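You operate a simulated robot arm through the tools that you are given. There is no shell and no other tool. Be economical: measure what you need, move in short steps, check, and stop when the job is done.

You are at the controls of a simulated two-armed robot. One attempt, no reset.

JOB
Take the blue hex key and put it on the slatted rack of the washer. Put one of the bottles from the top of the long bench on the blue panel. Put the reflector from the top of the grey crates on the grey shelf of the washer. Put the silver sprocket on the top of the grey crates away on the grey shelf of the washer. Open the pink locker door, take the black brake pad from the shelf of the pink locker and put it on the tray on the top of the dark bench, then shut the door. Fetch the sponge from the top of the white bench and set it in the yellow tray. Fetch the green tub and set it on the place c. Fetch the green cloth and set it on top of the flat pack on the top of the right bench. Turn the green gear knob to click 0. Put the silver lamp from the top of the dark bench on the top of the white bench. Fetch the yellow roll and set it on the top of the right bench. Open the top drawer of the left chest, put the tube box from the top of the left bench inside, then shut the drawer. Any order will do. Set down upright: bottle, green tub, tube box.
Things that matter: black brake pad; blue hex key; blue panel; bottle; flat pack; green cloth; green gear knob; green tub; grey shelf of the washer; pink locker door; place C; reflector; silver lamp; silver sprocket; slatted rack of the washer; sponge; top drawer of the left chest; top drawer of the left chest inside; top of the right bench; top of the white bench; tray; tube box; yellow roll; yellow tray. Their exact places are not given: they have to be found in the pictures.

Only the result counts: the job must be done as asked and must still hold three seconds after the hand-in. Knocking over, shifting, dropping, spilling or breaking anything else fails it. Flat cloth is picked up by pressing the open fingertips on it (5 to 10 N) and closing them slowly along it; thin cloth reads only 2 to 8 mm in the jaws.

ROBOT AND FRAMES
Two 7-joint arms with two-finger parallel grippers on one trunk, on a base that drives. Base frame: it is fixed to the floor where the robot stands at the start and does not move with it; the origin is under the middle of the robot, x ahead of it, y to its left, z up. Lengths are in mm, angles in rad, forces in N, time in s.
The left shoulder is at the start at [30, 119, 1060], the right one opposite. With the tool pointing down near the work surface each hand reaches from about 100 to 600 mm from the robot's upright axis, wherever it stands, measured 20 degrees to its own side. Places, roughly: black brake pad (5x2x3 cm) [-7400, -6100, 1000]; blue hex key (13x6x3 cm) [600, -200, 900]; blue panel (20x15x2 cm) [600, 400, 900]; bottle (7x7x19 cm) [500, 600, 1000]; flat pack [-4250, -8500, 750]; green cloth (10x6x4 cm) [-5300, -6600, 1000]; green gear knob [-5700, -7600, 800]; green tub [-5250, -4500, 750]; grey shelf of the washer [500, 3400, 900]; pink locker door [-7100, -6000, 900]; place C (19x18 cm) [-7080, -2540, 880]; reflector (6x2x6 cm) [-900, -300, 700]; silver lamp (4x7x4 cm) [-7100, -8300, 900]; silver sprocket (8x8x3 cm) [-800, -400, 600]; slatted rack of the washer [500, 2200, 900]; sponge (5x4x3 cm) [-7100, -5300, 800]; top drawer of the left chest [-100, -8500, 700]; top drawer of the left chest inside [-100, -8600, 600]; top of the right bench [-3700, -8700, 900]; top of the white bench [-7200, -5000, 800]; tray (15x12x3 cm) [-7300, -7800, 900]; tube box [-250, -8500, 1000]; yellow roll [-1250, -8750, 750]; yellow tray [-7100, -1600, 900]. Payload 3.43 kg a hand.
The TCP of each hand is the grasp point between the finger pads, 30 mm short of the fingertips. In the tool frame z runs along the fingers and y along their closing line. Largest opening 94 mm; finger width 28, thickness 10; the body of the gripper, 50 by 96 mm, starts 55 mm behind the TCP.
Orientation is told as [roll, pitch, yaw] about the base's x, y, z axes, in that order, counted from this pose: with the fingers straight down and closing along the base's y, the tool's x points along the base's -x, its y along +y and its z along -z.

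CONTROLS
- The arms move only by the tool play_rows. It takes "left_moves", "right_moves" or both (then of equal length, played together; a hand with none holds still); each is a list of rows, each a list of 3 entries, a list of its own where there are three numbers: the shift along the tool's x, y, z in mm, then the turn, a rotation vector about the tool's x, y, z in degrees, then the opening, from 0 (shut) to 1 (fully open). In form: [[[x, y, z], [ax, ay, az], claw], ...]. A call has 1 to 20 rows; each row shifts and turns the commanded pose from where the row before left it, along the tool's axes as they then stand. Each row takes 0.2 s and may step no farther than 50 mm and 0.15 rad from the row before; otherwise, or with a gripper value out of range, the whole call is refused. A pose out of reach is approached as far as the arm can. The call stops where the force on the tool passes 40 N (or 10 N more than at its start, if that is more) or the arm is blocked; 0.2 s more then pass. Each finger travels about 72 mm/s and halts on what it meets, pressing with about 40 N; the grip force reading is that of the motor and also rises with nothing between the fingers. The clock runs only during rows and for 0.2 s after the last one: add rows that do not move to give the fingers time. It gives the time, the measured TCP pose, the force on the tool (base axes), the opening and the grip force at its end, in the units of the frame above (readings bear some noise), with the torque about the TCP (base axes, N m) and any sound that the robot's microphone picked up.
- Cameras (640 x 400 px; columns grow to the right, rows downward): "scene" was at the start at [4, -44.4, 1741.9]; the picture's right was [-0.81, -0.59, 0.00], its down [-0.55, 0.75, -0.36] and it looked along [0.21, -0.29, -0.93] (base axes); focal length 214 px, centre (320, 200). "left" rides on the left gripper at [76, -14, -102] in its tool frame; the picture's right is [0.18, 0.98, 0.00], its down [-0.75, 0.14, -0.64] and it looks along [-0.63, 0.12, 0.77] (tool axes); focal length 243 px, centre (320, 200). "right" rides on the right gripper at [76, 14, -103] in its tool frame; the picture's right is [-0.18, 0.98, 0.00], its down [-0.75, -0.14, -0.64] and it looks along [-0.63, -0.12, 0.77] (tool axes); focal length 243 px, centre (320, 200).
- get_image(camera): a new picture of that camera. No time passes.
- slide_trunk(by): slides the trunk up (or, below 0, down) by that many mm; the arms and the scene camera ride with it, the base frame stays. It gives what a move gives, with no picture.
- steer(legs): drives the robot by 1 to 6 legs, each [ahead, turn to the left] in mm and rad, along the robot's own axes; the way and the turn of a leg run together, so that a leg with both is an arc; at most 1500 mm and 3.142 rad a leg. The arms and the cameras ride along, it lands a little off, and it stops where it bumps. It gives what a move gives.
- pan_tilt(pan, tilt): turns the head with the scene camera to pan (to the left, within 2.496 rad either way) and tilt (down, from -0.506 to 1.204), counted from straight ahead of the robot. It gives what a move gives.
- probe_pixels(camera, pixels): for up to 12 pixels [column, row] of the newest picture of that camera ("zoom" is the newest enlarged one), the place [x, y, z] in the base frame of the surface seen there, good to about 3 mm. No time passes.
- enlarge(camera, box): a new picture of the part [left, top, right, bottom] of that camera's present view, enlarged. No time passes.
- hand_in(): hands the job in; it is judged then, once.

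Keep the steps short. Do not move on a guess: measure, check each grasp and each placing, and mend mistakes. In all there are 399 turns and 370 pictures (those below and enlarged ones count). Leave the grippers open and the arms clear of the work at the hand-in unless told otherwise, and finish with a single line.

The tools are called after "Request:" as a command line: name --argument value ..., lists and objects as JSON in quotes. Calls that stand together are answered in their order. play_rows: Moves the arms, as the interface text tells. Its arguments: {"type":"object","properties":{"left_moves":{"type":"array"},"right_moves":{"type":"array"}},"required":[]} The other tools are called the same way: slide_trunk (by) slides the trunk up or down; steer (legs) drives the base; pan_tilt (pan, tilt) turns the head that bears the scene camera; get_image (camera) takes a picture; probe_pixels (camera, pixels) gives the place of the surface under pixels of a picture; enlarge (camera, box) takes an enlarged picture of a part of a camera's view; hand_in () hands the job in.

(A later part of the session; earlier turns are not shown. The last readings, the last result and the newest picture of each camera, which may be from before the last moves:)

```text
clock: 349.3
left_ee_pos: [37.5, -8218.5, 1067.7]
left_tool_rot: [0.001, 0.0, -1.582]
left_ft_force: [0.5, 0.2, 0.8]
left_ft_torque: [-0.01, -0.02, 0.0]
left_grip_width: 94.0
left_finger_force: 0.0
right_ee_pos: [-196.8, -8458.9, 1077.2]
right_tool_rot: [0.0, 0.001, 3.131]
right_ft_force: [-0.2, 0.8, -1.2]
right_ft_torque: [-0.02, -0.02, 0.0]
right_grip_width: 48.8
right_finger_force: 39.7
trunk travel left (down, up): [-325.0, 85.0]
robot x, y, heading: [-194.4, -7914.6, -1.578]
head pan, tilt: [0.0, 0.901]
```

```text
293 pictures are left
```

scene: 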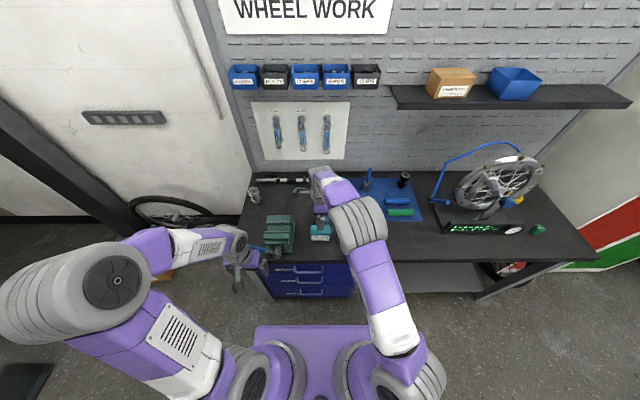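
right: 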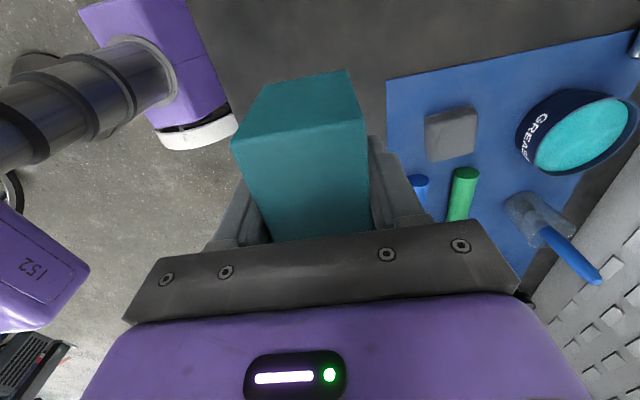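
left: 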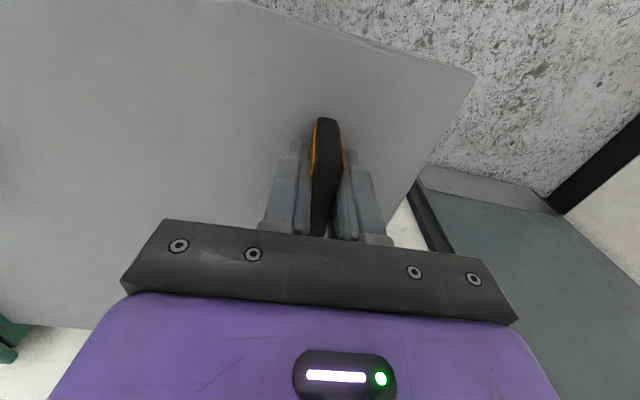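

Box held (48.8 mm). Retract it back from the bench, while the left hand turns to point forward with vertical closing for the drawer handle.

Request:
play_rows --left_moves '[[[0, 0, 0], [0, -8.18, 0], 1], [[0, 0, 0], [0, -8.18, 0], 1], [[0, 0, 0], [0, -8.18, 0], 1], [[0, 0, 0], [0, -8.18, 0], 1], [[0, 0, 0], [0, -8.18, 0], 1], [[0, 0, 0], [0, -8.18, 0], 1], [[0, 0, 0], [0, -8.18, 0], 1], [[0, 0, 0], [0, -8.18, 0], 1], [[0, 0, 0], [0, -8.18, 0], 1], [[0, 0, 0], [0, -8.18, 0], 1], [[0, 0, 0], [0, -8.2, 0], 1], [[0, 0, 0], [0, 0, 8.18], 1], [[0, 0, 0], [0, 0, 8.18], 1], [[0, 0, 0], [0, 0, 8.18], 1], [[0, 0, 0], [0, 0, 8.18], 1], [[0, 0, 0], [0, 0, 8.18], 1], [[0, 0, 0], [0, 0, 8.18], 1], [[0, 0, 0], [0, 0, 8.18], 1], [[0, 0, 0], [0, 0, 8.18], 1], [[0, 0, 0], [0, 0, 8.18], 1]]' --right_moves '[[[-23.3, -32.1, 0], [0, 0, 0], 0.2], [[-23.3, -32.1, 0], [0, 0, 0], 0.2], [[-23.3, -32.1, 0], [0, 0, 0], 0.2], [[-23.3, -32.1, 0], [0, 0, 0], 0.2], [[-23.3, -32.1, 0], [0, 0, 0], 0.2], [[-23.3, -32.1, 0], [0, 0, 0], 0.2], [[-23.3, -32.1, 0], [0, 0, 0], 0.2], [[-23.3, -32.1, 0], [0, 0, 0], 0.2], [[0, 0, 0], [0, 0, 0], 0.2], [[0, 0, 0], [0, 0, 0], 0.2], [[0, 0, 0], [0, 0, 0], 0.2], [[0, 0, 0], [0, 0, 0], 0.2], [[0, 0, 0], [0, 0, 0], 0.2], [[0, 0, 0], [0, 0, 0], 0.2], [[0, 0, 0], [0, 0, 0], 0.2], [[0, 0, 0], [0, 0, 0], 0.2], [[0, 0, 0], [0, 0, 0], 0.2], [[0, 0, 0], [0, 0, 0], 0.2], [[0, 0, 0], [0, 0, 0], 0.2], [[0, 0, 0], [0, 0, 0], 0.2]]'

Request:
get_image --camera "scene"

```text
clock: 353.5
left_ee_pos: [108.3, -8348.7, 1091.7]
left_tool_rot: [1.498, -0.271, -3.139]
left_ft_force: [1.0, 0.9, -0.4]
left_ft_torque: [0.03, -0.01, -0.01]
left_grip_width: 94.1
left_finger_force: 0.0
left hand out of reach, approached as far as the arm can: row 2, 3, 4, 5, 6, 7, 8, 9, 11
right_ee_pos: [-382.1, -8202.3, 1076.6]
right_tool_rot: [0.0, 0.002, 3.132]
right_ft_force: [0.4, 0.2, -0.9]
right_ft_torque: [0.0, -0.01, 0.0]
right_grip_width: 49.0
right_finger_force: 39.6
trunk travel left (down, up): [-325.0, 85.0]
robot x, y, heading: [-191.6, -7913.7, -1.573]
head pan, tilt: [0.0, 0.901]
```

```text
292 pictures are left
```

scene: 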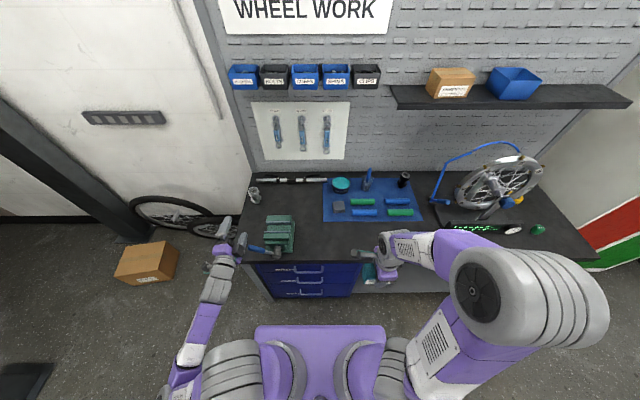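

Request:
steer --legs '[[-75, 0]]'

Request:
play_rows --left_moves '[[[0, 0, 0], [0, 0, 8.0], 0.6], [[0, 0, 0], [0, 0, 7.7], 0.6], [[-43, 0, 0], [0, 0, 0], 0.6], [[-43, 0, 0], [0, 0, 0], 0.6], [[-43, 0, 0], [0, 0, 0], 0.6], [[-43, 0, 0], [0, 0, 0], 0.6], [[-43, 0, 0], [0, 0, 0], 0.6], [[0, 0, 0], [0, 0, 0], 0.6]]'

Request:
get_image --camera "scene"

```text
clock: 354.5
left_ee_pos: [109.3, -8271.4, 1091.6]
left_tool_rot: [1.502, -0.273, -3.138]
left_ft_force: [-0.2, -0.5, 0.2]
left_ft_torque: [0.01, -0.02, 0.0]
left_grip_width: 94.0
left_finger_force: 0.0
right_ee_pos: [-380.3, -8125.3, 1075.7]
right_tool_rot: [0.001, -0.002, 3.131]
right_ft_force: [-0.6, -0.4, -1.9]
right_ft_torque: [-0.03, 0.06, -0.03]
right_grip_width: 49.0
right_finger_force: 39.9
trunk travel left (down, up): [-325.0, 85.0]
robot x, y, heading: [-189.8, -7839.5, -1.578]
head pan, tilt: [0.0, 0.901]
```

```text
clock: 356.3
left_ee_pos: [66.2, -8302.9, 1155.0]
left_tool_rot: [1.495, -0.002, 3.116]
left_ft_force: [0.5, -0.3, -0.2]
left_ft_torque: [0.02, 0.0, 0.01]
left_grip_width: 56.2
left_finger_force: 0.0
left hand out of reach, approached as far as the arm can: row 3, 4, 5, 6, 7
right_ee_pos: [-380.3, -8126.3, 1076.0]
right_tool_rot: [0.002, 0.001, 3.131]
right_ft_force: [0.2, 0.0, -1.7]
right_ft_torque: [0.0, 0.0, 0.01]
right_grip_width: 48.7
right_finger_force: 39.7
trunk travel left (down, up): [-325.0, 85.0]
robot x, y, heading: [-188.9, -7841.7, -1.58]
head pan, tilt: [0.0, 0.901]
```

```text
291 pictures are left
```

scene: 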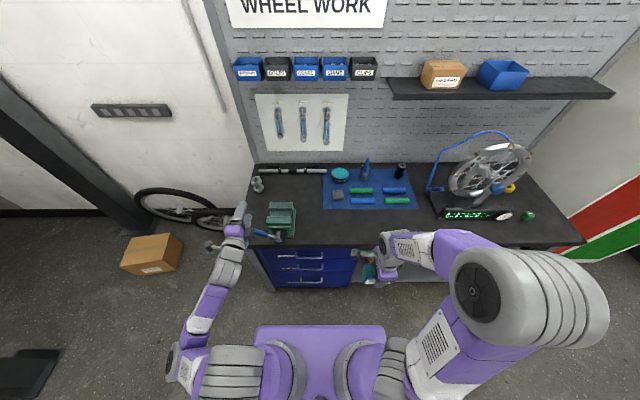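

The forward-pointing hand needs more distance from the shoulder. Before backing, check the post base behind the robot.

Request:
pan_tilt --pan -2.45 --tilt 0.9

Request:
get_image --camera "scene"

```text
clock: 358.5
left_ee_pos: [65.4, -8302.6, 1154.2]
left_tool_rot: [1.494, -0.002, 3.115]
left_ft_force: [0.1, -0.4, -0.9]
left_ft_torque: [0.01, 0.02, 0.01]
left_grip_width: 56.2
left_finger_force: 0.1
right_ee_pos: [-379.5, -8125.3, 1076.7]
right_tool_rot: [-0.001, -0.002, 3.132]
right_ft_force: [0.1, -0.3, -1.5]
right_ft_torque: [-0.03, -0.02, -0.02]
right_grip_width: 48.8
right_finger_force: 39.7
trunk travel left (down, up): [-325.0, 85.0]
robot x, y, heading: [-191.1, -7838.9, -1.576]
head pan, tilt: [-2.45, 0.901]
```

```text
290 pictures are left
```

scene: 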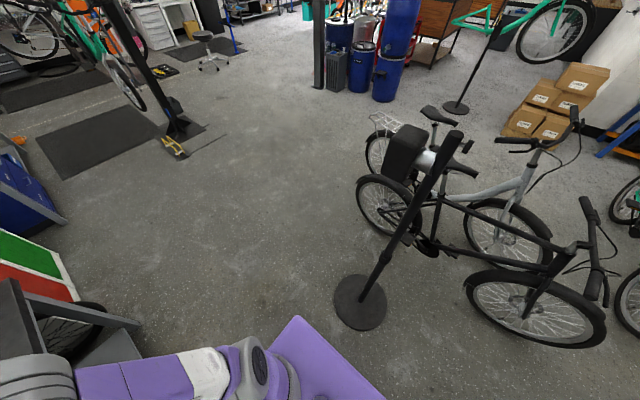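

Request:
probe_pixels --camera "scene" --pixels '[[335, 300], [360, 331], [387, 300], [360, 276], [570, 345], [410, 145], [590, 330], [375, 200]]'

```text
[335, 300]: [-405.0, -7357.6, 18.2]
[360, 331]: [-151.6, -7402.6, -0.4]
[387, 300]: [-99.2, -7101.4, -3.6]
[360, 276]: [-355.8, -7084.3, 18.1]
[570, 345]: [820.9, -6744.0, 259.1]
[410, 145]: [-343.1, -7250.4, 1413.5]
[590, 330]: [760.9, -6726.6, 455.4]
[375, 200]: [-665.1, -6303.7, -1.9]
```

Disc edge is at y≈−7390; about 170 mm of backing room. I back 60 mm, then check where the left hand settles.

Request:
steer --legs '[[-60, 0]]'

Request:
play_rows --left_moves '[[[0, 0, 40], [0, 0, 0], 0.6], [[0, 0, 20], [0, 0, 0], 0.6], [[0, 0, 0], [0, 0, 0], 0.6], [[0, 0, 0], [0, 0, 0], 0.6]]'

```text
clock: 359.5
left_ee_pos: [65.8, -8242.5, 1155.0]
left_tool_rot: [1.496, -0.002, 3.115]
left_ft_force: [-0.9, 0.1, 0.1]
left_ft_torque: [0.01, 0.03, 0.01]
left_grip_width: 56.0
left_finger_force: 0.1
right_ee_pos: [-380.0, -8066.2, 1075.8]
right_tool_rot: [0.002, 0.0, 3.131]
right_ft_force: [0.1, 0.6, -0.7]
right_ft_torque: [-0.04, 0.0, -0.01]
right_grip_width: 48.9
right_finger_force: 40.9
trunk travel left (down, up): [-325.0, 85.0]
robot x, y, heading: [-190.1, -7779.5, -1.577]
head pan, tilt: [-2.45, 0.901]
```

```text
clock: 360.5
left_ee_pos: [70.6, -8302.0, 1153.1]
left_tool_rot: [1.49, -0.003, 3.11]
left_ft_force: [0.7, 0.1, -0.1]
left_ft_torque: [0.03, 0.02, 0.02]
left_grip_width: 56.2
left_finger_force: 0.0
left hand out of reach, approached as far as the arm can: row 2
right_ee_pos: [-379.6, -8067.1, 1076.3]
right_tool_rot: [0.001, 0.001, 3.131]
right_ft_force: [-0.4, 0.0, -2.1]
right_ft_torque: [-0.02, 0.0, 0.0]
right_grip_width: 48.7
right_finger_force: 40.2
trunk travel left (down, up): [-325.0, 85.0]
robot x, y, heading: [-191.2, -7780.8, -1.576]
head pan, tilt: [-2.45, 0.901]
```

Request:
play_rows --left_moves '[[[-20, 0, -20], [0, 0, 0], 0.6], [[-40, 0, 0], [0, 0, 0], 0.6], [[-40, 0, 0], [0, 0, 0], 0.6], [[-40, 0, 0], [0, 0, 0], 0.6], [[0, 0, 0], [0, 0, 0], 0.6]]'

Request:
pan_tilt --pan 0.1 --tilt 0.9

Request:
get_image --camera "scene"

```text
clock: 361.7
left_ee_pos: [20.2, -8267.4, 1215.5]
left_tool_rot: [1.488, -0.004, 3.103]
left_ft_force: [-0.3, 0.0, 0.4]
left_ft_torque: [0.0, -0.01, 0.0]
left_grip_width: 56.6
left_finger_force: 0.0
left hand out of reach, approached as far as the arm can: row 1, 2, 3, 4
right_ee_pos: [-379.3, -8066.4, 1076.2]
right_tool_rot: [0.001, 0.0, 3.132]
right_ft_force: [-1.4, 0.3, -2.2]
right_ft_torque: [0.01, 0.0, -0.01]
right_grip_width: 48.8
right_finger_force: 40.1
trunk travel left (down, up): [-325.0, 85.0]
robot x, y, heading: [-187.0, -7778.8, -1.579]
head pan, tilt: [-2.45, 0.901]
```

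```text
clock: 364.0
left_ee_pos: [19.9, -8267.8, 1214.9]
left_tool_rot: [1.486, -0.003, 3.103]
left_ft_force: [1.1, 0.3, 0.1]
left_ft_torque: [-0.01, 0.01, 0.01]
left_grip_width: 56.5
left_finger_force: 0.0
right_ee_pos: [-380.3, -8067.4, 1075.3]
right_tool_rot: [0.001, 0.0, 3.131]
right_ft_force: [-0.6, 0.2, -1.6]
right_ft_torque: [0.01, -0.01, 0.01]
right_grip_width: 49.1
right_finger_force: 40.0
trunk travel left (down, up): [-325.0, 85.0]
robot x, y, heading: [-189.3, -7781.9, -1.579]
head pan, tilt: [0.099, 0.901]
```

```text
289 pictures are left
```

scene: 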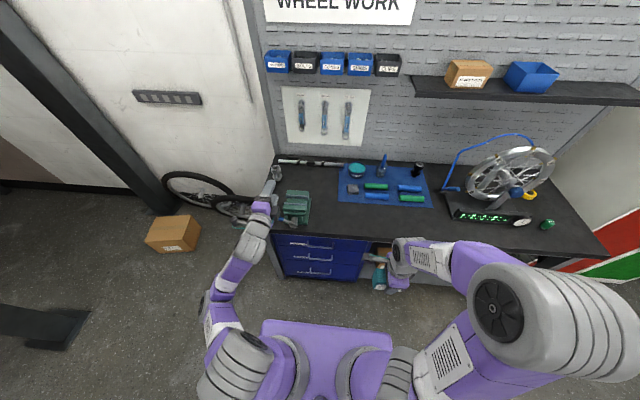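

Try a less steep hand (about 50° below... 40° down) and bring it inward and lower, still in front of the bench.

Request:
play_rows --left_moves '[[[0, 0, 0], [7, 0, 0], 0.6], [[0, 0, 0], [7, 0, 0], 0.6], [[0, 0, 0], [7, 0, 0], 0.6], [[0, 0, 0], [7, 0, 0], 0.6], [[0, 0, 0], [7, 0, 0], 0.6], [[-21.3, -21.4, 22.6], [0, 0, 0], 0.6], [[-21.3, -21.4, 22.6], [0, 0, 0], 0.6], [[-21.3, -21.4, 22.6], [0, 0, 0], 0.6], [[-21.3, -21.4, 22.6], [0, 0, 0], 0.6], [[-21.3, -21.4, 22.6], [0, 0, 0], 0.6], [[-21.3, -21.4, 22.6], [0, 0, 0], 0.6], [[0, 0, 0], [0, 0, 0], 0.6]]'

Request:
get_image --camera "scene"

```text
clock: 366.6
left_ee_pos: [-106.9, -8288.4, 1029.2]
left_tool_rot: [0.884, -0.004, 3.115]
left_ft_force: [0.2, -0.3, -0.2]
left_ft_torque: [0.0, 0.04, -0.02]
left_grip_width: 56.4
left_finger_force: 0.1
right_ee_pos: [-380.3, -8066.6, 1076.1]
right_tool_rot: [0.0, 0.001, 3.129]
right_ft_force: [0.4, -0.7, -1.9]
right_ft_torque: [-0.02, 0.0, 0.0]
right_grip_width: 48.9
right_finger_force: 39.8
trunk travel left (down, up): [-325.0, 85.0]
robot x, y, heading: [-194.0, -7779.2, -1.581]
head pan, tilt: [0.099, 0.901]
```

```text
288 pictures are left
```

scene: 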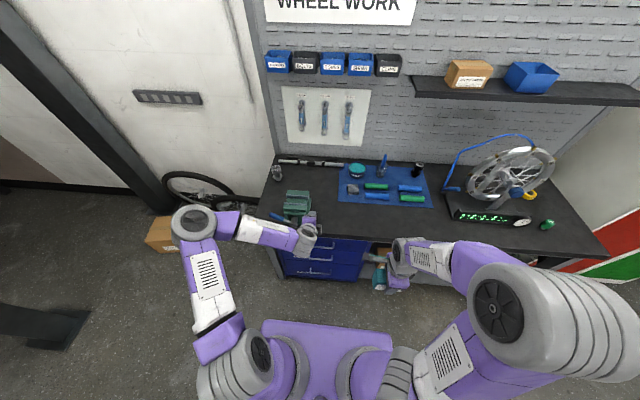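

That pose is reachable. Flatten the hand by 14° more and check.

Request:
play_rows --left_moves '[[[0, 0, 0], [-7, 0, 0], 0.35], [[0, 0, 0], [-7, 0, 0], 0.35], [[0, 0, 0], [0, 0, 0], 0.35]]'

Request:
slide_trunk --by -300

Request:
get_image --camera "left"

Request:
get_image --camera "scene"

```text
clock: 367.4
left_ee_pos: [-107.4, -8286.8, 1030.1]
left_tool_rot: [1.128, -0.002, 3.116]
left_ft_force: [0.6, 0.7, 0.0]
left_ft_torque: [-0.02, -0.01, -0.04]
left_grip_width: 32.6
left_finger_force: 0.1
right_ee_pos: [-379.3, -8067.5, 1075.5]
right_tool_rot: [0.0, 0.0, 3.133]
right_ft_force: [-0.1, -0.5, -1.7]
right_ft_torque: [-0.02, 0.0, 0.02]
right_grip_width: 49.0
right_finger_force: 40.3
trunk travel left (down, up): [-325.0, 85.0]
robot x, y, heading: [-192.4, -7780.5, -1.579]
head pan, tilt: [0.099, 0.901]
```

```text
clock: 370.4
left_ee_pos: [-108.2, -8286.1, 730.7]
left_tool_rot: [1.13, 0.0, 3.116]
left_ft_force: [-0.2, -0.9, -0.5]
left_ft_torque: [0.05, -0.04, 0.02]
left_grip_width: 32.8
left_finger_force: 0.0
right_ee_pos: [-380.0, -8067.0, 775.5]
right_tool_rot: [-0.002, 0.0, 3.131]
right_ft_force: [0.4, -0.3, -2.1]
right_ft_torque: [0.04, -0.02, 0.02]
right_grip_width: 48.8
right_finger_force: 40.0
trunk travel left (down, up): [-25.0, 385.0]
robot x, y, heading: [-188.1, -7780.2, -1.58]
head pan, tilt: [0.099, 0.901]
```

```text
287 pictures are left
```

left: 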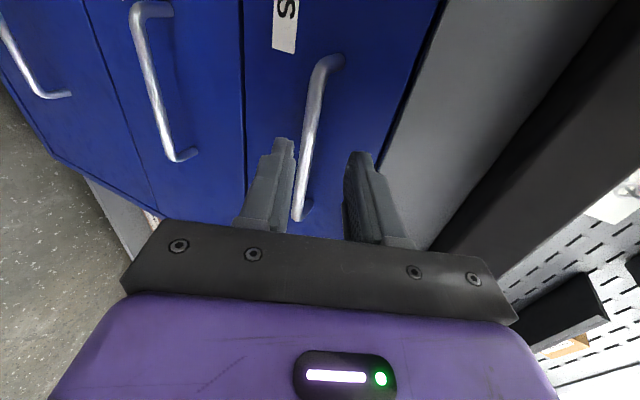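

```text
286 pictures are left
```

scene: 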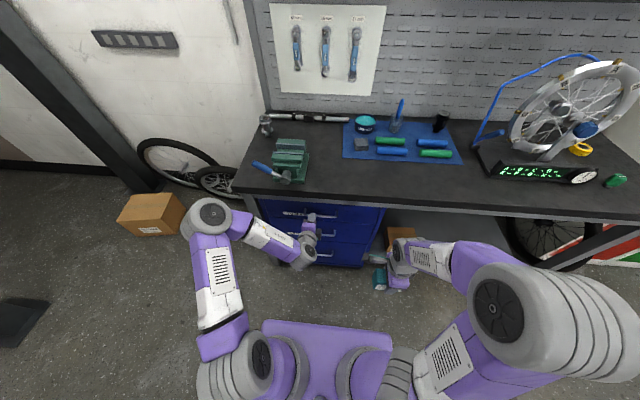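

Request:
probe_pixels --camera "left" --pixels '[[330, 62], [318, 95], [312, 125], [306, 160], [300, 200], [380, 80], [350, 130], [430, 150]]'

```text
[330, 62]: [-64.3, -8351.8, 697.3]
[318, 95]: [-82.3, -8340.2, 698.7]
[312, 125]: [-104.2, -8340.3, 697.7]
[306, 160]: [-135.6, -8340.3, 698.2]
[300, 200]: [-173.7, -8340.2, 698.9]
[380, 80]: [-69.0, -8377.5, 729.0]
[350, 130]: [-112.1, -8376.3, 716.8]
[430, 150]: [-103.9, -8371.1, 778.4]
```

Bar centre ≈(−121,−8345,697). Move in so the bar lies 14 mm inside the fingertips, then close.

Request:
play_rows --left_moves '[[[-10, -5.4, 0], [0, 0, 0], 0.35], [[0, 0, 20], [0, 0, 0], 0.35], [[0, 0, 20], [0, 0, 0], 0.35], [[0, 0, 11.7], [0, 0, 0], 0.35], [[0, 0, 0], [0, 0, 0], 0.35], [[0, 0, 0], [0, 0, 0], 0.2], [[0, 0, 0], [0, 0, 0], 0.1], [[0, 0, 0], [0, 0, 0], 0], [[0, 0, 0], [0, 0, 0], 0]]'

Request:
get_image --camera "left"

```text
clock: 372.4
left_ee_pos: [-118.7, -8328.8, 702.5]
left_tool_rot: [1.124, -0.005, 3.116]
left_ft_force: [-0.4, 3.8, -11.0]
left_ft_torque: [0.23, 1.19, 0.6]
left_grip_width: 10.8
left_finger_force: 44.2
right_ee_pos: [-380.5, -8067.2, 775.9]
right_tool_rot: [0.001, -0.001, 3.131]
right_ft_force: [-0.1, -0.1, -1.3]
right_ft_torque: [0.02, 0.0, 0.01]
right_grip_width: 49.1
right_finger_force: 39.7
trunk travel left (down, up): [-25.0, 385.0]
robot x, y, heading: [-187.9, -7781.3, -1.581]
head pan, tilt: [0.099, 0.901]
```

```text
285 pictures are left
```

left: 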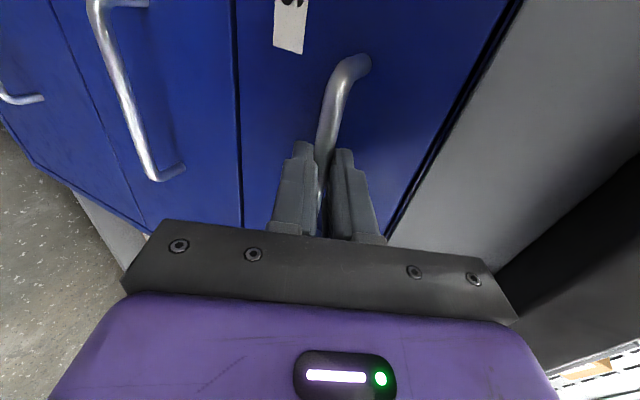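

Handle gripped. Pull by backing the base 60 mm first and check.

Request:
steer --legs '[[-60, 0]]'

Request:
get_image --camera "left"

```text
clock: 373.4
left_ee_pos: [-117.9, -8271.0, 701.5]
left_tool_rot: [1.123, -0.004, 3.114]
left_ft_force: [-4.4, 1.2, -19.6]
left_ft_torque: [0.29, 1.1, 0.58]
left_grip_width: 10.8
left_finger_force: 44.1
right_ee_pos: [-380.1, -8008.7, 775.2]
right_tool_rot: [0.001, 0.0, 3.13]
right_ft_force: [0.0, -0.1, -1.0]
right_ft_torque: [0.0, -0.01, 0.02]
right_grip_width: 48.8
right_finger_force: 40.2
trunk travel left (down, up): [-25.0, 385.0]
robot x, y, heading: [-188.4, -7719.5, -1.579]
head pan, tilt: [0.099, 0.901]
```

```text
284 pictures are left
```

left: 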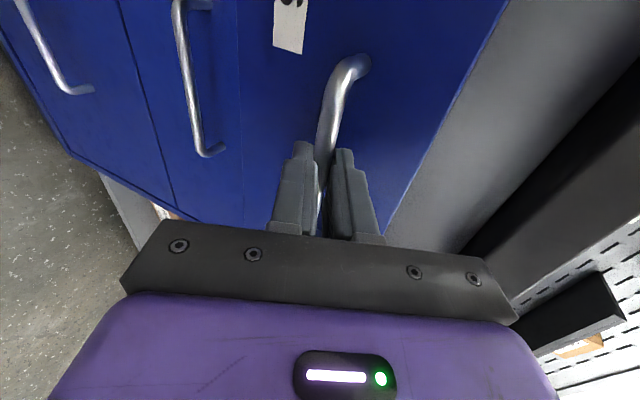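

Drawer moves. Back 55 mm more, then arm pull 60 mm.

Request:
steer --legs '[[-50, 0]]'

Request:
play_rows --left_moves '[[[0, -8.5, -18], [0, 0, 0], 0], [[0, -8.5, -18], [0, 0, 0], 0], [[0, -8.5, -18], [0, 0, 0], 0], [[0, -6, -13], [0, 0, 0], 0], [[0, 0, 0], [0, 0, 0], 0]]'

Request:
get_image --camera "scene"

Request:
get_image --camera "left"

```text
clock: 374.3
left_ee_pos: [-118.8, -8219.9, 702.6]
left_tool_rot: [1.123, -0.003, 3.114]
left_ft_force: [-4.5, 0.6, -6.9]
left_ft_torque: [0.13, 1.1, 0.69]
left_grip_width: 10.9
left_finger_force: 44.7
right_ee_pos: [-378.9, -7958.2, 776.5]
right_tool_rot: [0.0, -0.001, 3.132]
right_ft_force: [0.5, 0.3, -1.2]
right_ft_torque: [0.02, 0.01, -0.01]
right_grip_width: 49.0
right_finger_force: 39.7
trunk travel left (down, up): [-25.0, 385.0]
robot x, y, heading: [-188.1, -7666.7, -1.578]
head pan, tilt: [0.099, 0.901]
```

```text
clock: 375.5
left_ee_pos: [-119.6, -8144.2, 701.8]
left_tool_rot: [1.119, -0.006, 3.107]
left_ft_force: [-18.3, 1.0, -8.5]
left_ft_torque: [0.11, 1.25, 0.34]
left_grip_width: 10.8
left_finger_force: 44.6
right_ee_pos: [-380.3, -7957.9, 775.4]
right_tool_rot: [-0.001, 0.001, 3.13]
right_ft_force: [-0.5, -0.5, -1.1]
right_ft_torque: [0.03, 0.05, 0.02]
right_grip_width: 49.1
right_finger_force: 40.0
trunk travel left (down, up): [-25.0, 385.0]
robot x, y, heading: [-188.6, -7673.6, -1.582]
head pan, tilt: [0.099, 0.901]
```

```text
283 pictures are left
```

scene: 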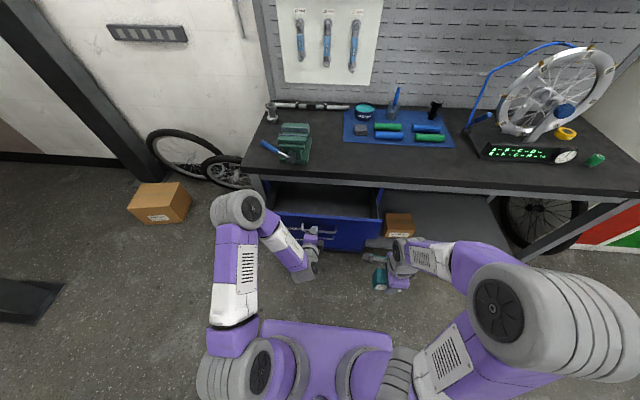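

```text
282 pictures are left
```

left: 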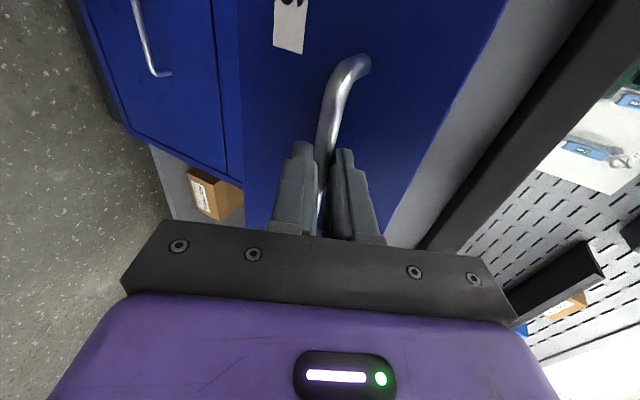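

Request:
enlarge --camera "scene" --box '[240, 150, 420, 280]'

Request:
probe_pixels --camera "scene" --pixels '[[300, 200], [330, 200], [355, 205], [370, 190], [372, 213], [378, 195], [290, 208], [350, 190], [340, 216], [340, 180]]'

```text
3.08 times, centred on (330, 215) of scene
```

zoom: 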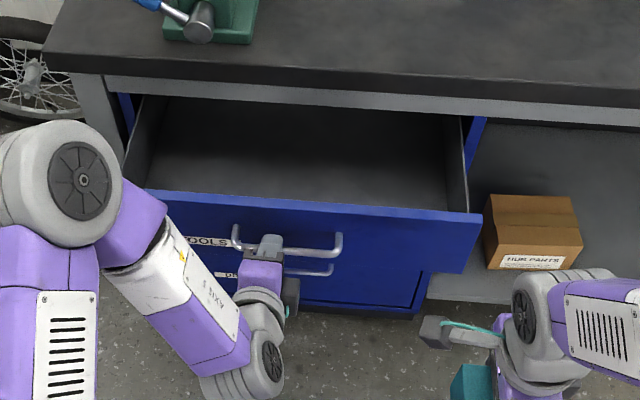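

```text
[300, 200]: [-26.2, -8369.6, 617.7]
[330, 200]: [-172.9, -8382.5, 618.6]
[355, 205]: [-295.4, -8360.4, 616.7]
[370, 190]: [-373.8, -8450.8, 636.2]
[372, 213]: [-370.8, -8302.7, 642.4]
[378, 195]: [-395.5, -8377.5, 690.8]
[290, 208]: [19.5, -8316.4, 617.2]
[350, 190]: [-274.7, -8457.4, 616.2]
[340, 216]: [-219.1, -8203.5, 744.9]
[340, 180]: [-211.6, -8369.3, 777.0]
```

Request:
play_rows --left_moves '[[[0, -6.5, -13.5], [0, 0, 0], 0], [[0, -6.5, -13.5], [0, 0, 0], 0], [[0, -6.5, -13.5], [0, 0, 0], 0], [[0, 0, 0], [0, 0, 0], 0]]'

```text
clock: 376.5
left_ee_pos: [-119.3, -8100.9, 702.0]
left_tool_rot: [1.12, -0.006, 3.106]
left_ft_force: [-28.1, -0.3, -12.1]
left_ft_torque: [0.26, 1.12, 0.57]
left_grip_width: 10.8
left_finger_force: 44.3
right_ee_pos: [-381.8, -7958.3, 776.0]
right_tool_rot: [0.002, 0.001, 3.13]
right_ft_force: [0.3, 1.0, -1.6]
right_ft_torque: [-0.01, 0.02, -0.01]
right_grip_width: 48.7
right_finger_force: 39.8
trunk travel left (down, up): [-25.0, 385.0]
robot x, y, heading: [-191.9, -7671.9, -1.579]
head pan, tilt: [0.099, 0.901]
```

Drawer open 228 mm. Right hand: up 45, over the opening to (−290,−8245), then look.

Request:
play_rows --right_moves '[[[0, 0, -45], [0, 0, 0], 0.2], [[13, 41, 0], [0, 0, 0], 0.2], [[13, 41, 0], [0, 0, 0], 0.2], [[13, 41, 0], [0, 0, 0], 0.2], [[13, 41, 0], [0, 0, 0], 0.2], [[13, 41, 0], [0, 0, 0], 0.2], [[13, 41, 0], [0, 0, 0], 0.2], [[13, 41, 0], [0, 0, 0], 0.2], [[0, 0, 0], [0, 0, 0], 0.2]]'

Request:
get_image --camera "right"

Request:
get_image --camera "scene"

```text
clock: 378.5
left_ee_pos: [-118.4, -8100.6, 702.3]
left_tool_rot: [1.121, -0.008, 3.107]
left_ft_force: [-26.4, 1.0, -11.9]
left_ft_torque: [0.14, 1.4, -0.05]
left_grip_width: 10.6
left_finger_force: 44.7
right_ee_pos: [-291.4, -8243.1, 821.0]
right_tool_rot: [-0.004, 0.0, 3.13]
right_ft_force: [0.4, -0.2, -2.1]
right_ft_torque: [-0.01, 0.0, -0.02]
right_grip_width: 48.6
right_finger_force: 39.8
trunk travel left (down, up): [-25.0, 385.0]
robot x, y, heading: [-187.7, -7668.1, -1.578]
head pan, tilt: [0.099, 0.901]
```

```text
280 pictures are left
```

right: 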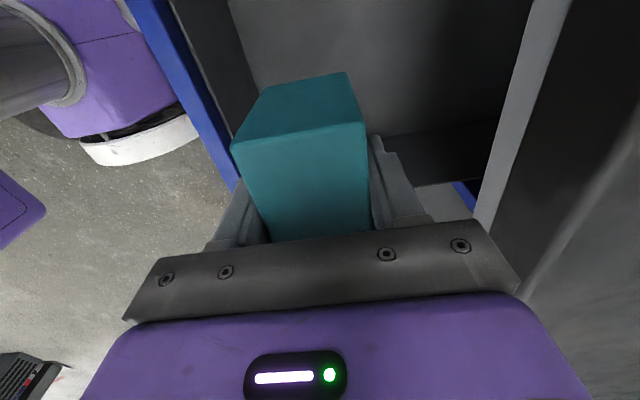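

```text
279 pictures are left
```

scene: 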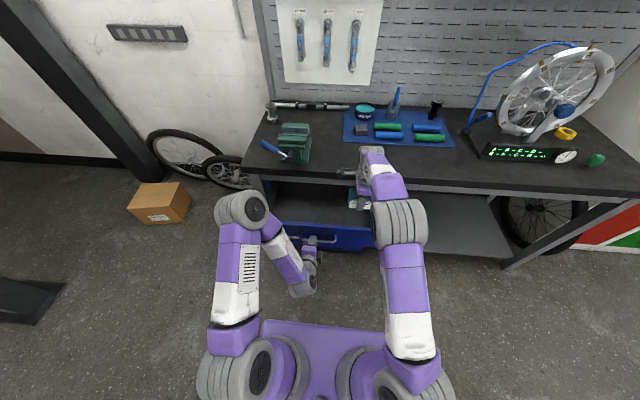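

Request:
play_rows --right_moves '[[[0, 0, 30], [0, 0, 0], 0.2], [[0, 0, 30], [0, 0, 0], 0.2], [[0, 0, 30], [0, 0, 0], 0.2], [[0, 0, 30], [0, 0, 0], 0.2], [[0, 0, 30], [0, 0, 0], 0.2], [[0, 0, 8], [0, 0, 0], 0.2], [[0, 0, 3], [0, 0, 0], 0.2], [[0, 0, 2], [0, 0, 0], 0.2], [[0, 0, 0], [0, 0, 0], 0.2]]'

Request:
get_image --camera "right"

```text
clock: 380.5
left_ee_pos: [-117.7, -8100.5, 702.0]
left_tool_rot: [1.121, -0.006, 3.107]
left_ft_force: [-25.6, -0.8, -12.8]
left_ft_torque: [0.21, 1.36, 0.06]
left_grip_width: 10.9
left_finger_force: 44.7
right_ee_pos: [-294.0, -8246.9, 657.0]
right_tool_rot: [0.001, 0.001, 3.131]
right_ft_force: [0.2, -0.3, -1.6]
right_ft_torque: [-0.02, 0.01, 0.05]
right_grip_width: 48.9
right_finger_force: 39.7
trunk travel left (down, up): [-25.0, 385.0]
robot x, y, heading: [-187.3, -7670.7, -1.577]
head pan, tilt: [0.099, 0.901]
```

```text
278 pictures are left
```

right: 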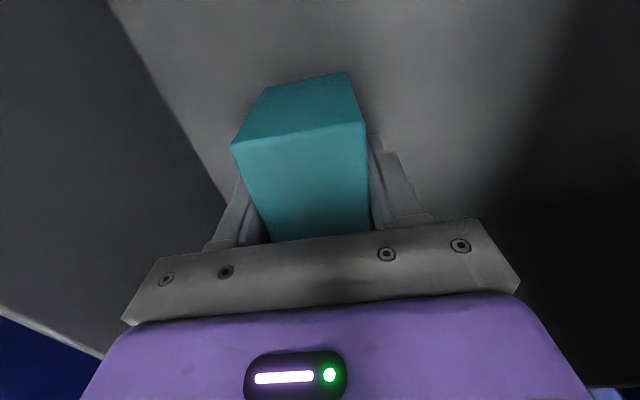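

Request:
play_rows --right_moves '[[[0, 0, 1.5], [0, 0, 0], 0.2], [[0, 0, 1], [0, 0, 0], 0.2], [[0, 0, 0], [0, 0, 0], 0.55], [[0, 0, 0], [0, 0, 0], 0.65], [[0, 0, 0], [0, 0, 0], 0.75], [[0, 0, 0], [0, 0, 0], 0.75], [[0, 0, -15], [0, 0, 0], 0.75], [[0, 0, -40], [0, 0, 0], 0.75], [[0, 0, -40], [0, 0, 0], 0.75], [[0, 0, -40], [0, 0, 0], 0.75], [[0, 0, -40], [0, 0, 0], 0.75], [[-13, -41, 0], [0, 0, 0], 0.75], [[-13, -41, 0], [0, 0, 0], 0.75], [[-13, -41, 0], [0, 0, 0], 0.75], [[-13, -41, 0], [0, 0, 0], 0.75], [[-13, -41, 0], [0, 0, 0], 0.75], [[-13, -41, 0], [0, 0, 0], 0.75]]'

Request:
enlarge --camera "scene" --box '[240, 150, 420, 280]'

```text
clock: 384.1
left_ee_pos: [-117.8, -8101.1, 702.5]
left_tool_rot: [1.121, -0.005, 3.109]
left_ft_force: [-28.1, 1.3, -11.5]
left_ft_torque: [0.25, 0.92, 0.91]
left_grip_width: 10.9
left_finger_force: 44.7
right_ee_pos: [-368.9, -8000.5, 829.1]
right_tool_rot: [0.002, 0.002, 3.13]
right_ft_force: [0.3, 0.3, 0.0]
right_ft_torque: [-0.03, -0.03, -0.02]
right_grip_width: 70.4
right_finger_force: 0.1
trunk travel left (down, up): [-25.0, 385.0]
robot x, y, heading: [-190.1, -7671.1, -1.579]
head pan, tilt: [0.099, 0.901]
```

```text
3.08 times, centred on (330, 215) of scene
```

zoom: 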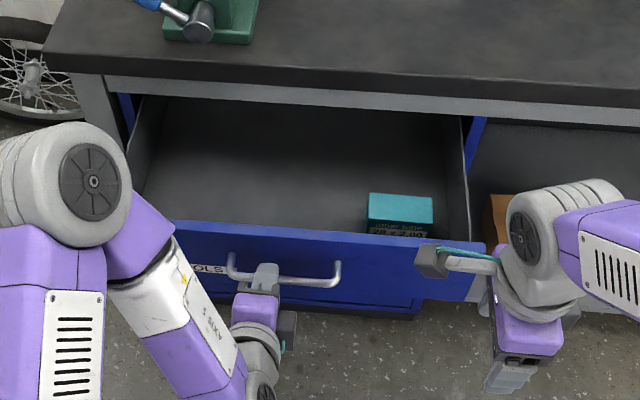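

Box stands in the drawer. Push the drawer shut: arm 100 mm, then base 120 mm.

Request:
play_rows --left_moves '[[[0, 8.5, 18], [0, 0, 0], 0], [[0, 8.5, 18], [0, 0, 0], 0], [[0, 8.5, 18], [0, 0, 0], 0], [[0, 8.5, 18], [0, 0, 0], 0], [[0, 8.5, 18], [0, 0, 0], 0], [[0, 0, 0], [0, 0, 0], 0]]'

Request:
steer --legs '[[115, 0]]'

Request:
get_image --camera "left"

```text
clock: 385.5
left_ee_pos: [-117.8, -8199.9, 702.1]
left_tool_rot: [1.124, -0.003, 3.113]
left_ft_force: [-18.7, -1.1, -2.6]
left_ft_torque: [0.09, 0.97, 0.92]
left_grip_width: 10.6
left_finger_force: 44.5
right_ee_pos: [-368.6, -8001.7, 829.9]
right_tool_rot: [0.0, 0.002, 3.132]
right_ft_force: [-1.0, 0.5, 0.0]
right_ft_torque: [0.0, 0.0, -0.02]
right_grip_width: 70.4
right_finger_force: 0.1
trunk travel left (down, up): [-25.0, 385.0]
robot x, y, heading: [-190.5, -7667.6, -1.579]
head pan, tilt: [0.099, 0.901]
```

```text
clock: 386.7
left_ee_pos: [-118.1, -8313.3, 703.3]
left_tool_rot: [1.124, -0.002, 3.112]
left_ft_force: [-13.2, -1.4, -0.7]
left_ft_torque: [-0.02, 1.28, 0.22]
left_grip_width: 10.8
left_finger_force: 44.4
right_ee_pos: [-369.5, -8114.1, 831.2]
right_tool_rot: [0.0, 0.0, 3.132]
right_ft_force: [0.8, 0.1, 0.8]
right_ft_torque: [-0.01, -0.01, -0.02]
right_grip_width: 70.5
right_finger_force: 0.0
trunk travel left (down, up): [-25.0, 385.0]
robot x, y, heading: [-187.6, -7788.4, -1.577]
head pan, tilt: [0.099, 0.901]
```

```text
276 pictures are left
```

left: 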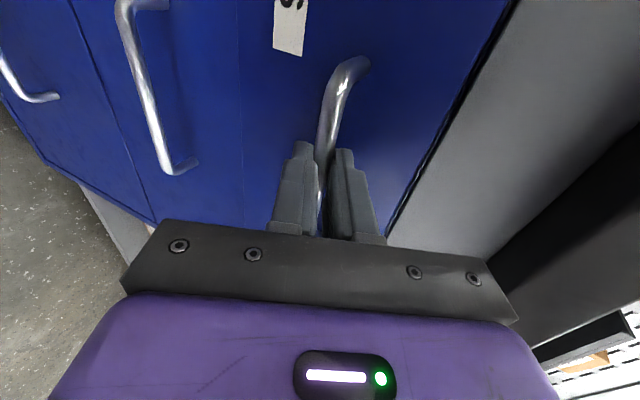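

Request:
play_rows --left_moves '[[[0, 2.5, 5.4], [0, 0, 0], 0], [[0, 2.5, 5.4], [0, 0, 0], 0], [[0, 2.5, 5.4], [0, 0, 0], 0], [[0, 0, 0], [0, 0, 0], 0], [[0, 0, 0], [0, 0, 0], 0]]'

Request:
get_image --camera "left"

```text
clock: 387.9
left_ee_pos: [-117.6, -8329.5, 702.9]
left_tool_rot: [1.123, -0.005, 3.114]
left_ft_force: [0.8, 19.8, 6.8]
left_ft_torque: [0.05, 0.97, 0.85]
left_grip_width: 11.0
left_finger_force: 44.5
right_ee_pos: [-368.1, -8113.6, 829.8]
right_tool_rot: [0.004, -0.001, 3.131]
right_ft_force: [0.6, 0.4, -0.2]
right_ft_torque: [0.0, -0.01, 0.01]
right_grip_width: 70.6
right_finger_force: 0.1
trunk travel left (down, up): [-25.0, 385.0]
robot x, y, heading: [-188.0, -7781.1, -1.577]
head pan, tilt: [0.099, 0.901]
```

```text
275 pictures are left
```

left: 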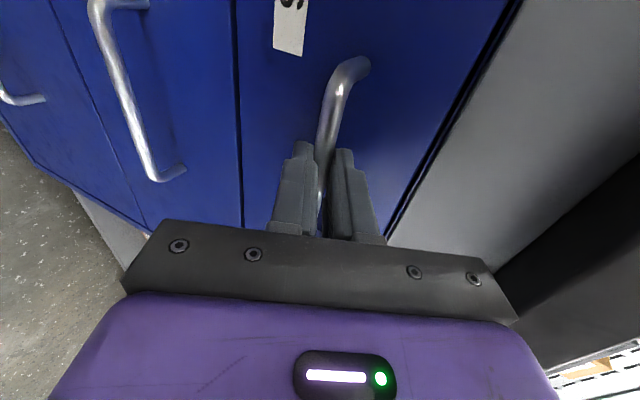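

Drawer fully shut. Release, back the hand out, raise the trunk.

Request:
play_rows --left_moves '[[[0, 0, 0], [0, 0, 0], 0.2], [[0, 0, 0], [0, 0, 0], 0.35], [[0, 0, 0], [0, 0, 0], 0.35], [[0, 0, -20], [0, 0, 0], 0.35], [[0, 0, -25], [0, 0, 0], 0.35], [[0, -10, -25], [0, 0, 0], 0.35]]'

Request:
slide_trunk --by 300

Request:
play_rows --left_moves '[[[0, 0, 0], [8, 0, 0], 0.8], [[0, 0, 0], [8, 0, 0], 0.8], [[0, 0, 0], [8, 0, 0], 0.8], [[0, 0, 0], [8, 0, 0], 0.8], [[0, 0, 0], [8, 0, 0], 0.8], [[0, 0, 0], [8, 0, 0], 0.8], [[0, 0, 0], [8, 0, 0], 0.8], [[0, 0, 0], [8, 0, 0], 0.8], [[0, 0, 0], [0, 0, -8.2], 0.8], [[0, 0, 0], [0, 0, -8.2], 0.8], [[0, 0, 0], [0, 0, -8.2], 0.8], [[0, 0, 0], [0, 0, -8.2], 0.8], [[0, 0, 0], [0, 0, -8.2], 0.8], [[0, 0, 0], [0, 0, -8.2], 0.8], [[0, 0, 0], [0, 0, -8.2], 0.8], [[0, 0, 0], [0, 0, -8.2], 0.8], [[0, 0, 0], [0, 0, -8.2], 0.8], [[0, 0, 0], [0, 0, -8.2], 0.8], [[0, 0, 0], [0, 0, -8.2], 1]]'

Request:
get_image --camera "scene"

```text
clock: 389.3
left_ee_pos: [-115.5, -8261.6, 721.1]
left_tool_rot: [1.125, -0.005, 3.113]
left_ft_force: [-0.3, -0.9, 0.1]
left_ft_torque: [0.02, 0.01, 0.01]
left_grip_width: 33.0
left_finger_force: 0.1
right_ee_pos: [-368.9, -8114.3, 830.9]
right_tool_rot: [0.0, -0.001, 3.131]
right_ft_force: [0.3, -0.5, -0.2]
right_ft_torque: [-0.01, -0.02, 0.04]
right_grip_width: 70.5
right_finger_force: 0.1
trunk travel left (down, up): [-25.0, 385.0]
robot x, y, heading: [-192.0, -7784.3, -1.575]
head pan, tilt: [0.099, 0.901]
```

```text
clock: 392.3
left_ee_pos: [-117.9, -8261.2, 1020.0]
left_tool_rot: [1.124, -0.003, 3.114]
left_ft_force: [0.2, -0.7, 0.1]
left_ft_torque: [0.0, -0.03, -0.02]
left_grip_width: 33.0
left_finger_force: 0.0
right_ee_pos: [-368.6, -8115.8, 1130.0]
right_tool_rot: [0.0, 0.0, 3.132]
right_ft_force: [0.2, -1.1, 0.4]
right_ft_torque: [-0.01, -0.04, 0.0]
right_grip_width: 70.3
right_finger_force: 0.1
trunk travel left (down, up): [-325.0, 85.0]
robot x, y, heading: [-192.3, -7786.6, -1.58]
head pan, tilt: [0.099, 0.901]
```

```text
clock: 396.3
left_ee_pos: [-116.1, -8260.9, 1020.5]
left_tool_rot: [-0.003, -0.007, -1.594]
left_ft_force: [0.4, 0.3, 0.2]
left_ft_torque: [0.0, 0.0, -0.01]
left_grip_width: 93.9
left_finger_force: 0.1
right_ee_pos: [-368.2, -8115.3, 1131.0]
right_tool_rot: [0.0, -0.001, 3.132]
right_ft_force: [-0.7, -0.9, 0.5]
right_ft_torque: [-0.01, -0.01, -0.01]
right_grip_width: 70.2
right_finger_force: 0.0
trunk travel left (down, up): [-325.0, 85.0]
robot x, y, heading: [-188.1, -7782.4, -1.573]
head pan, tilt: [0.099, 0.901]
```

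```text
274 pictures are left
```

scene: 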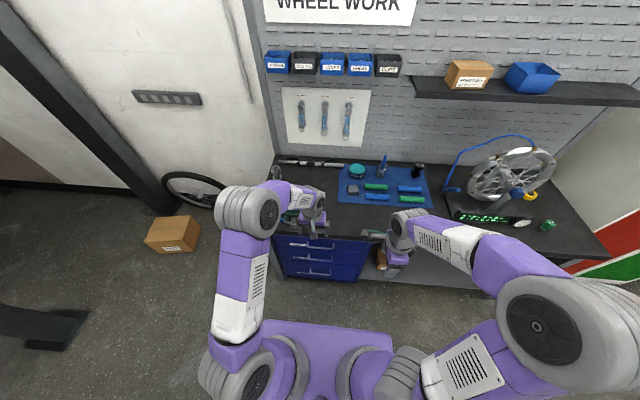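

Next the yellow roll at the bench's west end. To keep the right elbow clear of the post I turn left to face +x, back up 900 mm, then turn right to face the bench.

Request:
steer --legs '[[0, 1.571], [-900, 0], [0, -1.571]]'

Request:
pan_tilt --pan -0.1 --tilt 0.8

Request:
get_image --camera "scene"

```text
clock: 408.6
left_ee_pos: [-989.9, -8260.2, 1021.5]
left_tool_rot: [-0.003, -0.006, -1.581]
left_ft_force: [-0.4, -0.2, -0.9]
left_ft_torque: [-0.03, -0.04, 0.01]
left_grip_width: 93.8
left_finger_force: 0.1
right_ee_pos: [-1244.8, -8118.1, 1129.6]
right_tool_rot: [0.001, 0.001, -3.139]
right_ft_force: [0.5, -0.4, -0.1]
right_ft_torque: [0.04, -0.01, 0.02]
right_grip_width: 70.4
right_finger_force: 0.1
trunk travel left (down, up): [-325.0, 85.0]
robot x, y, heading: [-1070.5, -7784.4, -1.568]
head pan, tilt: [0.099, 0.901]
```

```text
clock: 409.3
left_ee_pos: [-990.3, -8259.2, 1022.0]
left_tool_rot: [-0.003, -0.008, -1.581]
left_ft_force: [0.5, -1.0, 0.4]
left_ft_torque: [-0.02, 0.0, 0.02]
left_grip_width: 94.0
left_finger_force: 0.0
right_ee_pos: [-1244.0, -8117.5, 1129.5]
right_tool_rot: [0.0, -0.001, -3.138]
right_ft_force: [0.7, -0.3, 0.0]
right_ft_torque: [-0.03, -0.01, -0.02]
right_grip_width: 70.6
right_finger_force: 0.0
trunk travel left (down, up): [-325.0, 85.0]
robot x, y, heading: [-1071.6, -7785.1, -1.566]
head pan, tilt: [-0.099, 0.799]
```

```text
273 pictures are left
```

scene: 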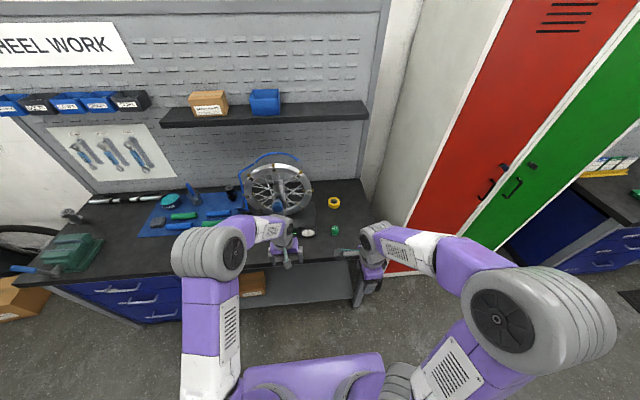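

Request:
enlarge --camera "scene" --box '[230, 140, 390, 260]'

Request:
probe_pixels --camera "scene" --pixels '[[334, 202], [328, 203], [340, 202], [334, 197], [334, 208], [335, 230], [310, 190], [300, 215], [350, 215], [345, 250], [308, 232]]'

```text
3.33 times, centred on (310, 200) of scene
```

zoom: 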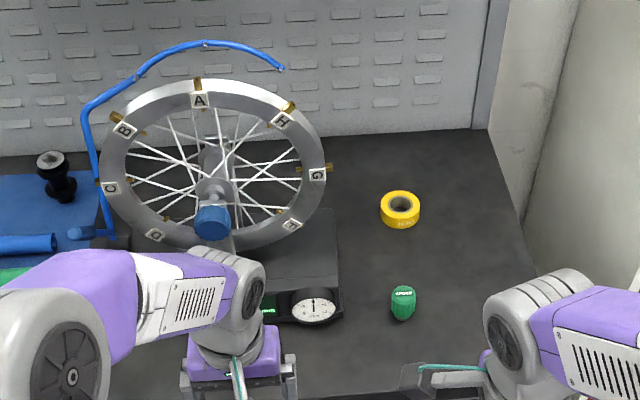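

```text
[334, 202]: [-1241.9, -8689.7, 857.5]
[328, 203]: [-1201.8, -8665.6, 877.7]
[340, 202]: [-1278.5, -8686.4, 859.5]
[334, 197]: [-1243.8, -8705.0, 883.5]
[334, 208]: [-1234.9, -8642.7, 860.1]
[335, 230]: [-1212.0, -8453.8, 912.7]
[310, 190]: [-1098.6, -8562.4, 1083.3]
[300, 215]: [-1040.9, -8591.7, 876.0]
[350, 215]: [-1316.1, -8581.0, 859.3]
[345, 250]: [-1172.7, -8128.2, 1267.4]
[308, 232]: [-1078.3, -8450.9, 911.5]
```

Roll centre ≈(−1240,−8678), z 858–884. Retract the left hand clear of the wheel, turn the right hand back to straight, then drive 290 mm forward.

Request:
play_rows --left_moves '[[[35, 25, -20], [0, 0, 0], 1], [[35, 25, -20], [0, 0, 0], 1], [[35, 25, -20], [0, 0, 0], 1], [[35, 25, -20], [0, 0, 0], 1], [[35, 25, -20], [0, 0, 0], 1], [[0, 25, 0], [0, 0, 0], 1], [[0, 0, 0], [0, 0, 0], 1], [[0, 0, 0], [0, 0, 0], 1], [[0, 0, 0], [0, 0, 0], 1], [[0, 0, 0], [0, 0, 0], 1], [[0, 0, 0], [0, 0, 0], 1]]' --right_moves '[[[0, 0, 0], [0, 0, -8.18], 1], [[0, 0, 0], [0, 0, -8.18], 1], [[0, 0, 0], [0, 0, -8.18], 1], [[0, 0, 0], [0, 0, -8.18], 1], [[0, 0, 0], [0, 0, -8.18], 1], [[0, 0, 0], [0, 0, -8.18], 1], [[0, 0, 0], [0, 0, -8.18], 1], [[0, 0, 0], [0, 0, -8.18], 1], [[0, 0, 0], [0, 0, -8.18], 1], [[0, 0, 0], [0, 0, -8.18], 1], [[0, 0, 0], [0, 0, -8.18], 1]]'

Request:
steer --legs '[[290, 0]]'

Request:
get_image --camera "right"

```text
clock: 411.7
left_ee_pos: [-836.9, -8085.9, 1116.2]
left_tool_rot: [-0.003, -0.007, -1.582]
left_ft_force: [0.6, 0.1, 0.0]
left_ft_torque: [-0.05, -0.05, 0.02]
left_grip_width: 94.0
left_finger_force: 0.0
right_ee_pos: [-1245.7, -8117.9, 1131.3]
right_tool_rot: [0.0, 0.0, -1.563]
right_ft_force: [0.4, -0.3, -0.1]
right_ft_torque: [-0.02, -0.01, 0.01]
right_grip_width: 93.9
right_finger_force: 0.0
trunk travel left (down, up): [-325.0, 85.0]
robot x, y, heading: [-1069.4, -7787.2, -1.563]
head pan, tilt: [-0.099, 0.799]
```

```text
clock: 413.8
left_ee_pos: [-833.8, -8382.9, 1117.7]
left_tool_rot: [-0.005, -0.007, -1.579]
left_ft_force: [-0.2, -0.6, -0.1]
left_ft_torque: [0.01, 0.01, -0.03]
left_grip_width: 93.7
left_finger_force: 0.1
right_ee_pos: [-1241.3, -8415.8, 1131.1]
right_tool_rot: [-0.001, 0.0, -1.566]
right_ft_force: [0.3, -0.3, 0.8]
right_ft_torque: [0.0, 0.0, 0.03]
right_grip_width: 94.1
right_finger_force: 0.1
trunk travel left (down, up): [-325.0, 85.0]
robot x, y, heading: [-1070.4, -8084.6, -1.562]
head pan, tilt: [-0.099, 0.799]
```

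```text
271 pictures are left
```

right: 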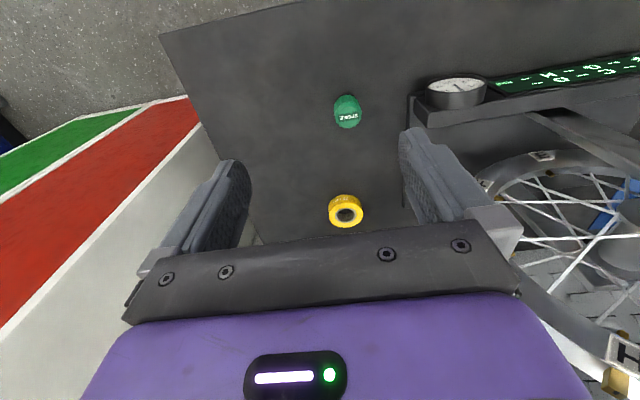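

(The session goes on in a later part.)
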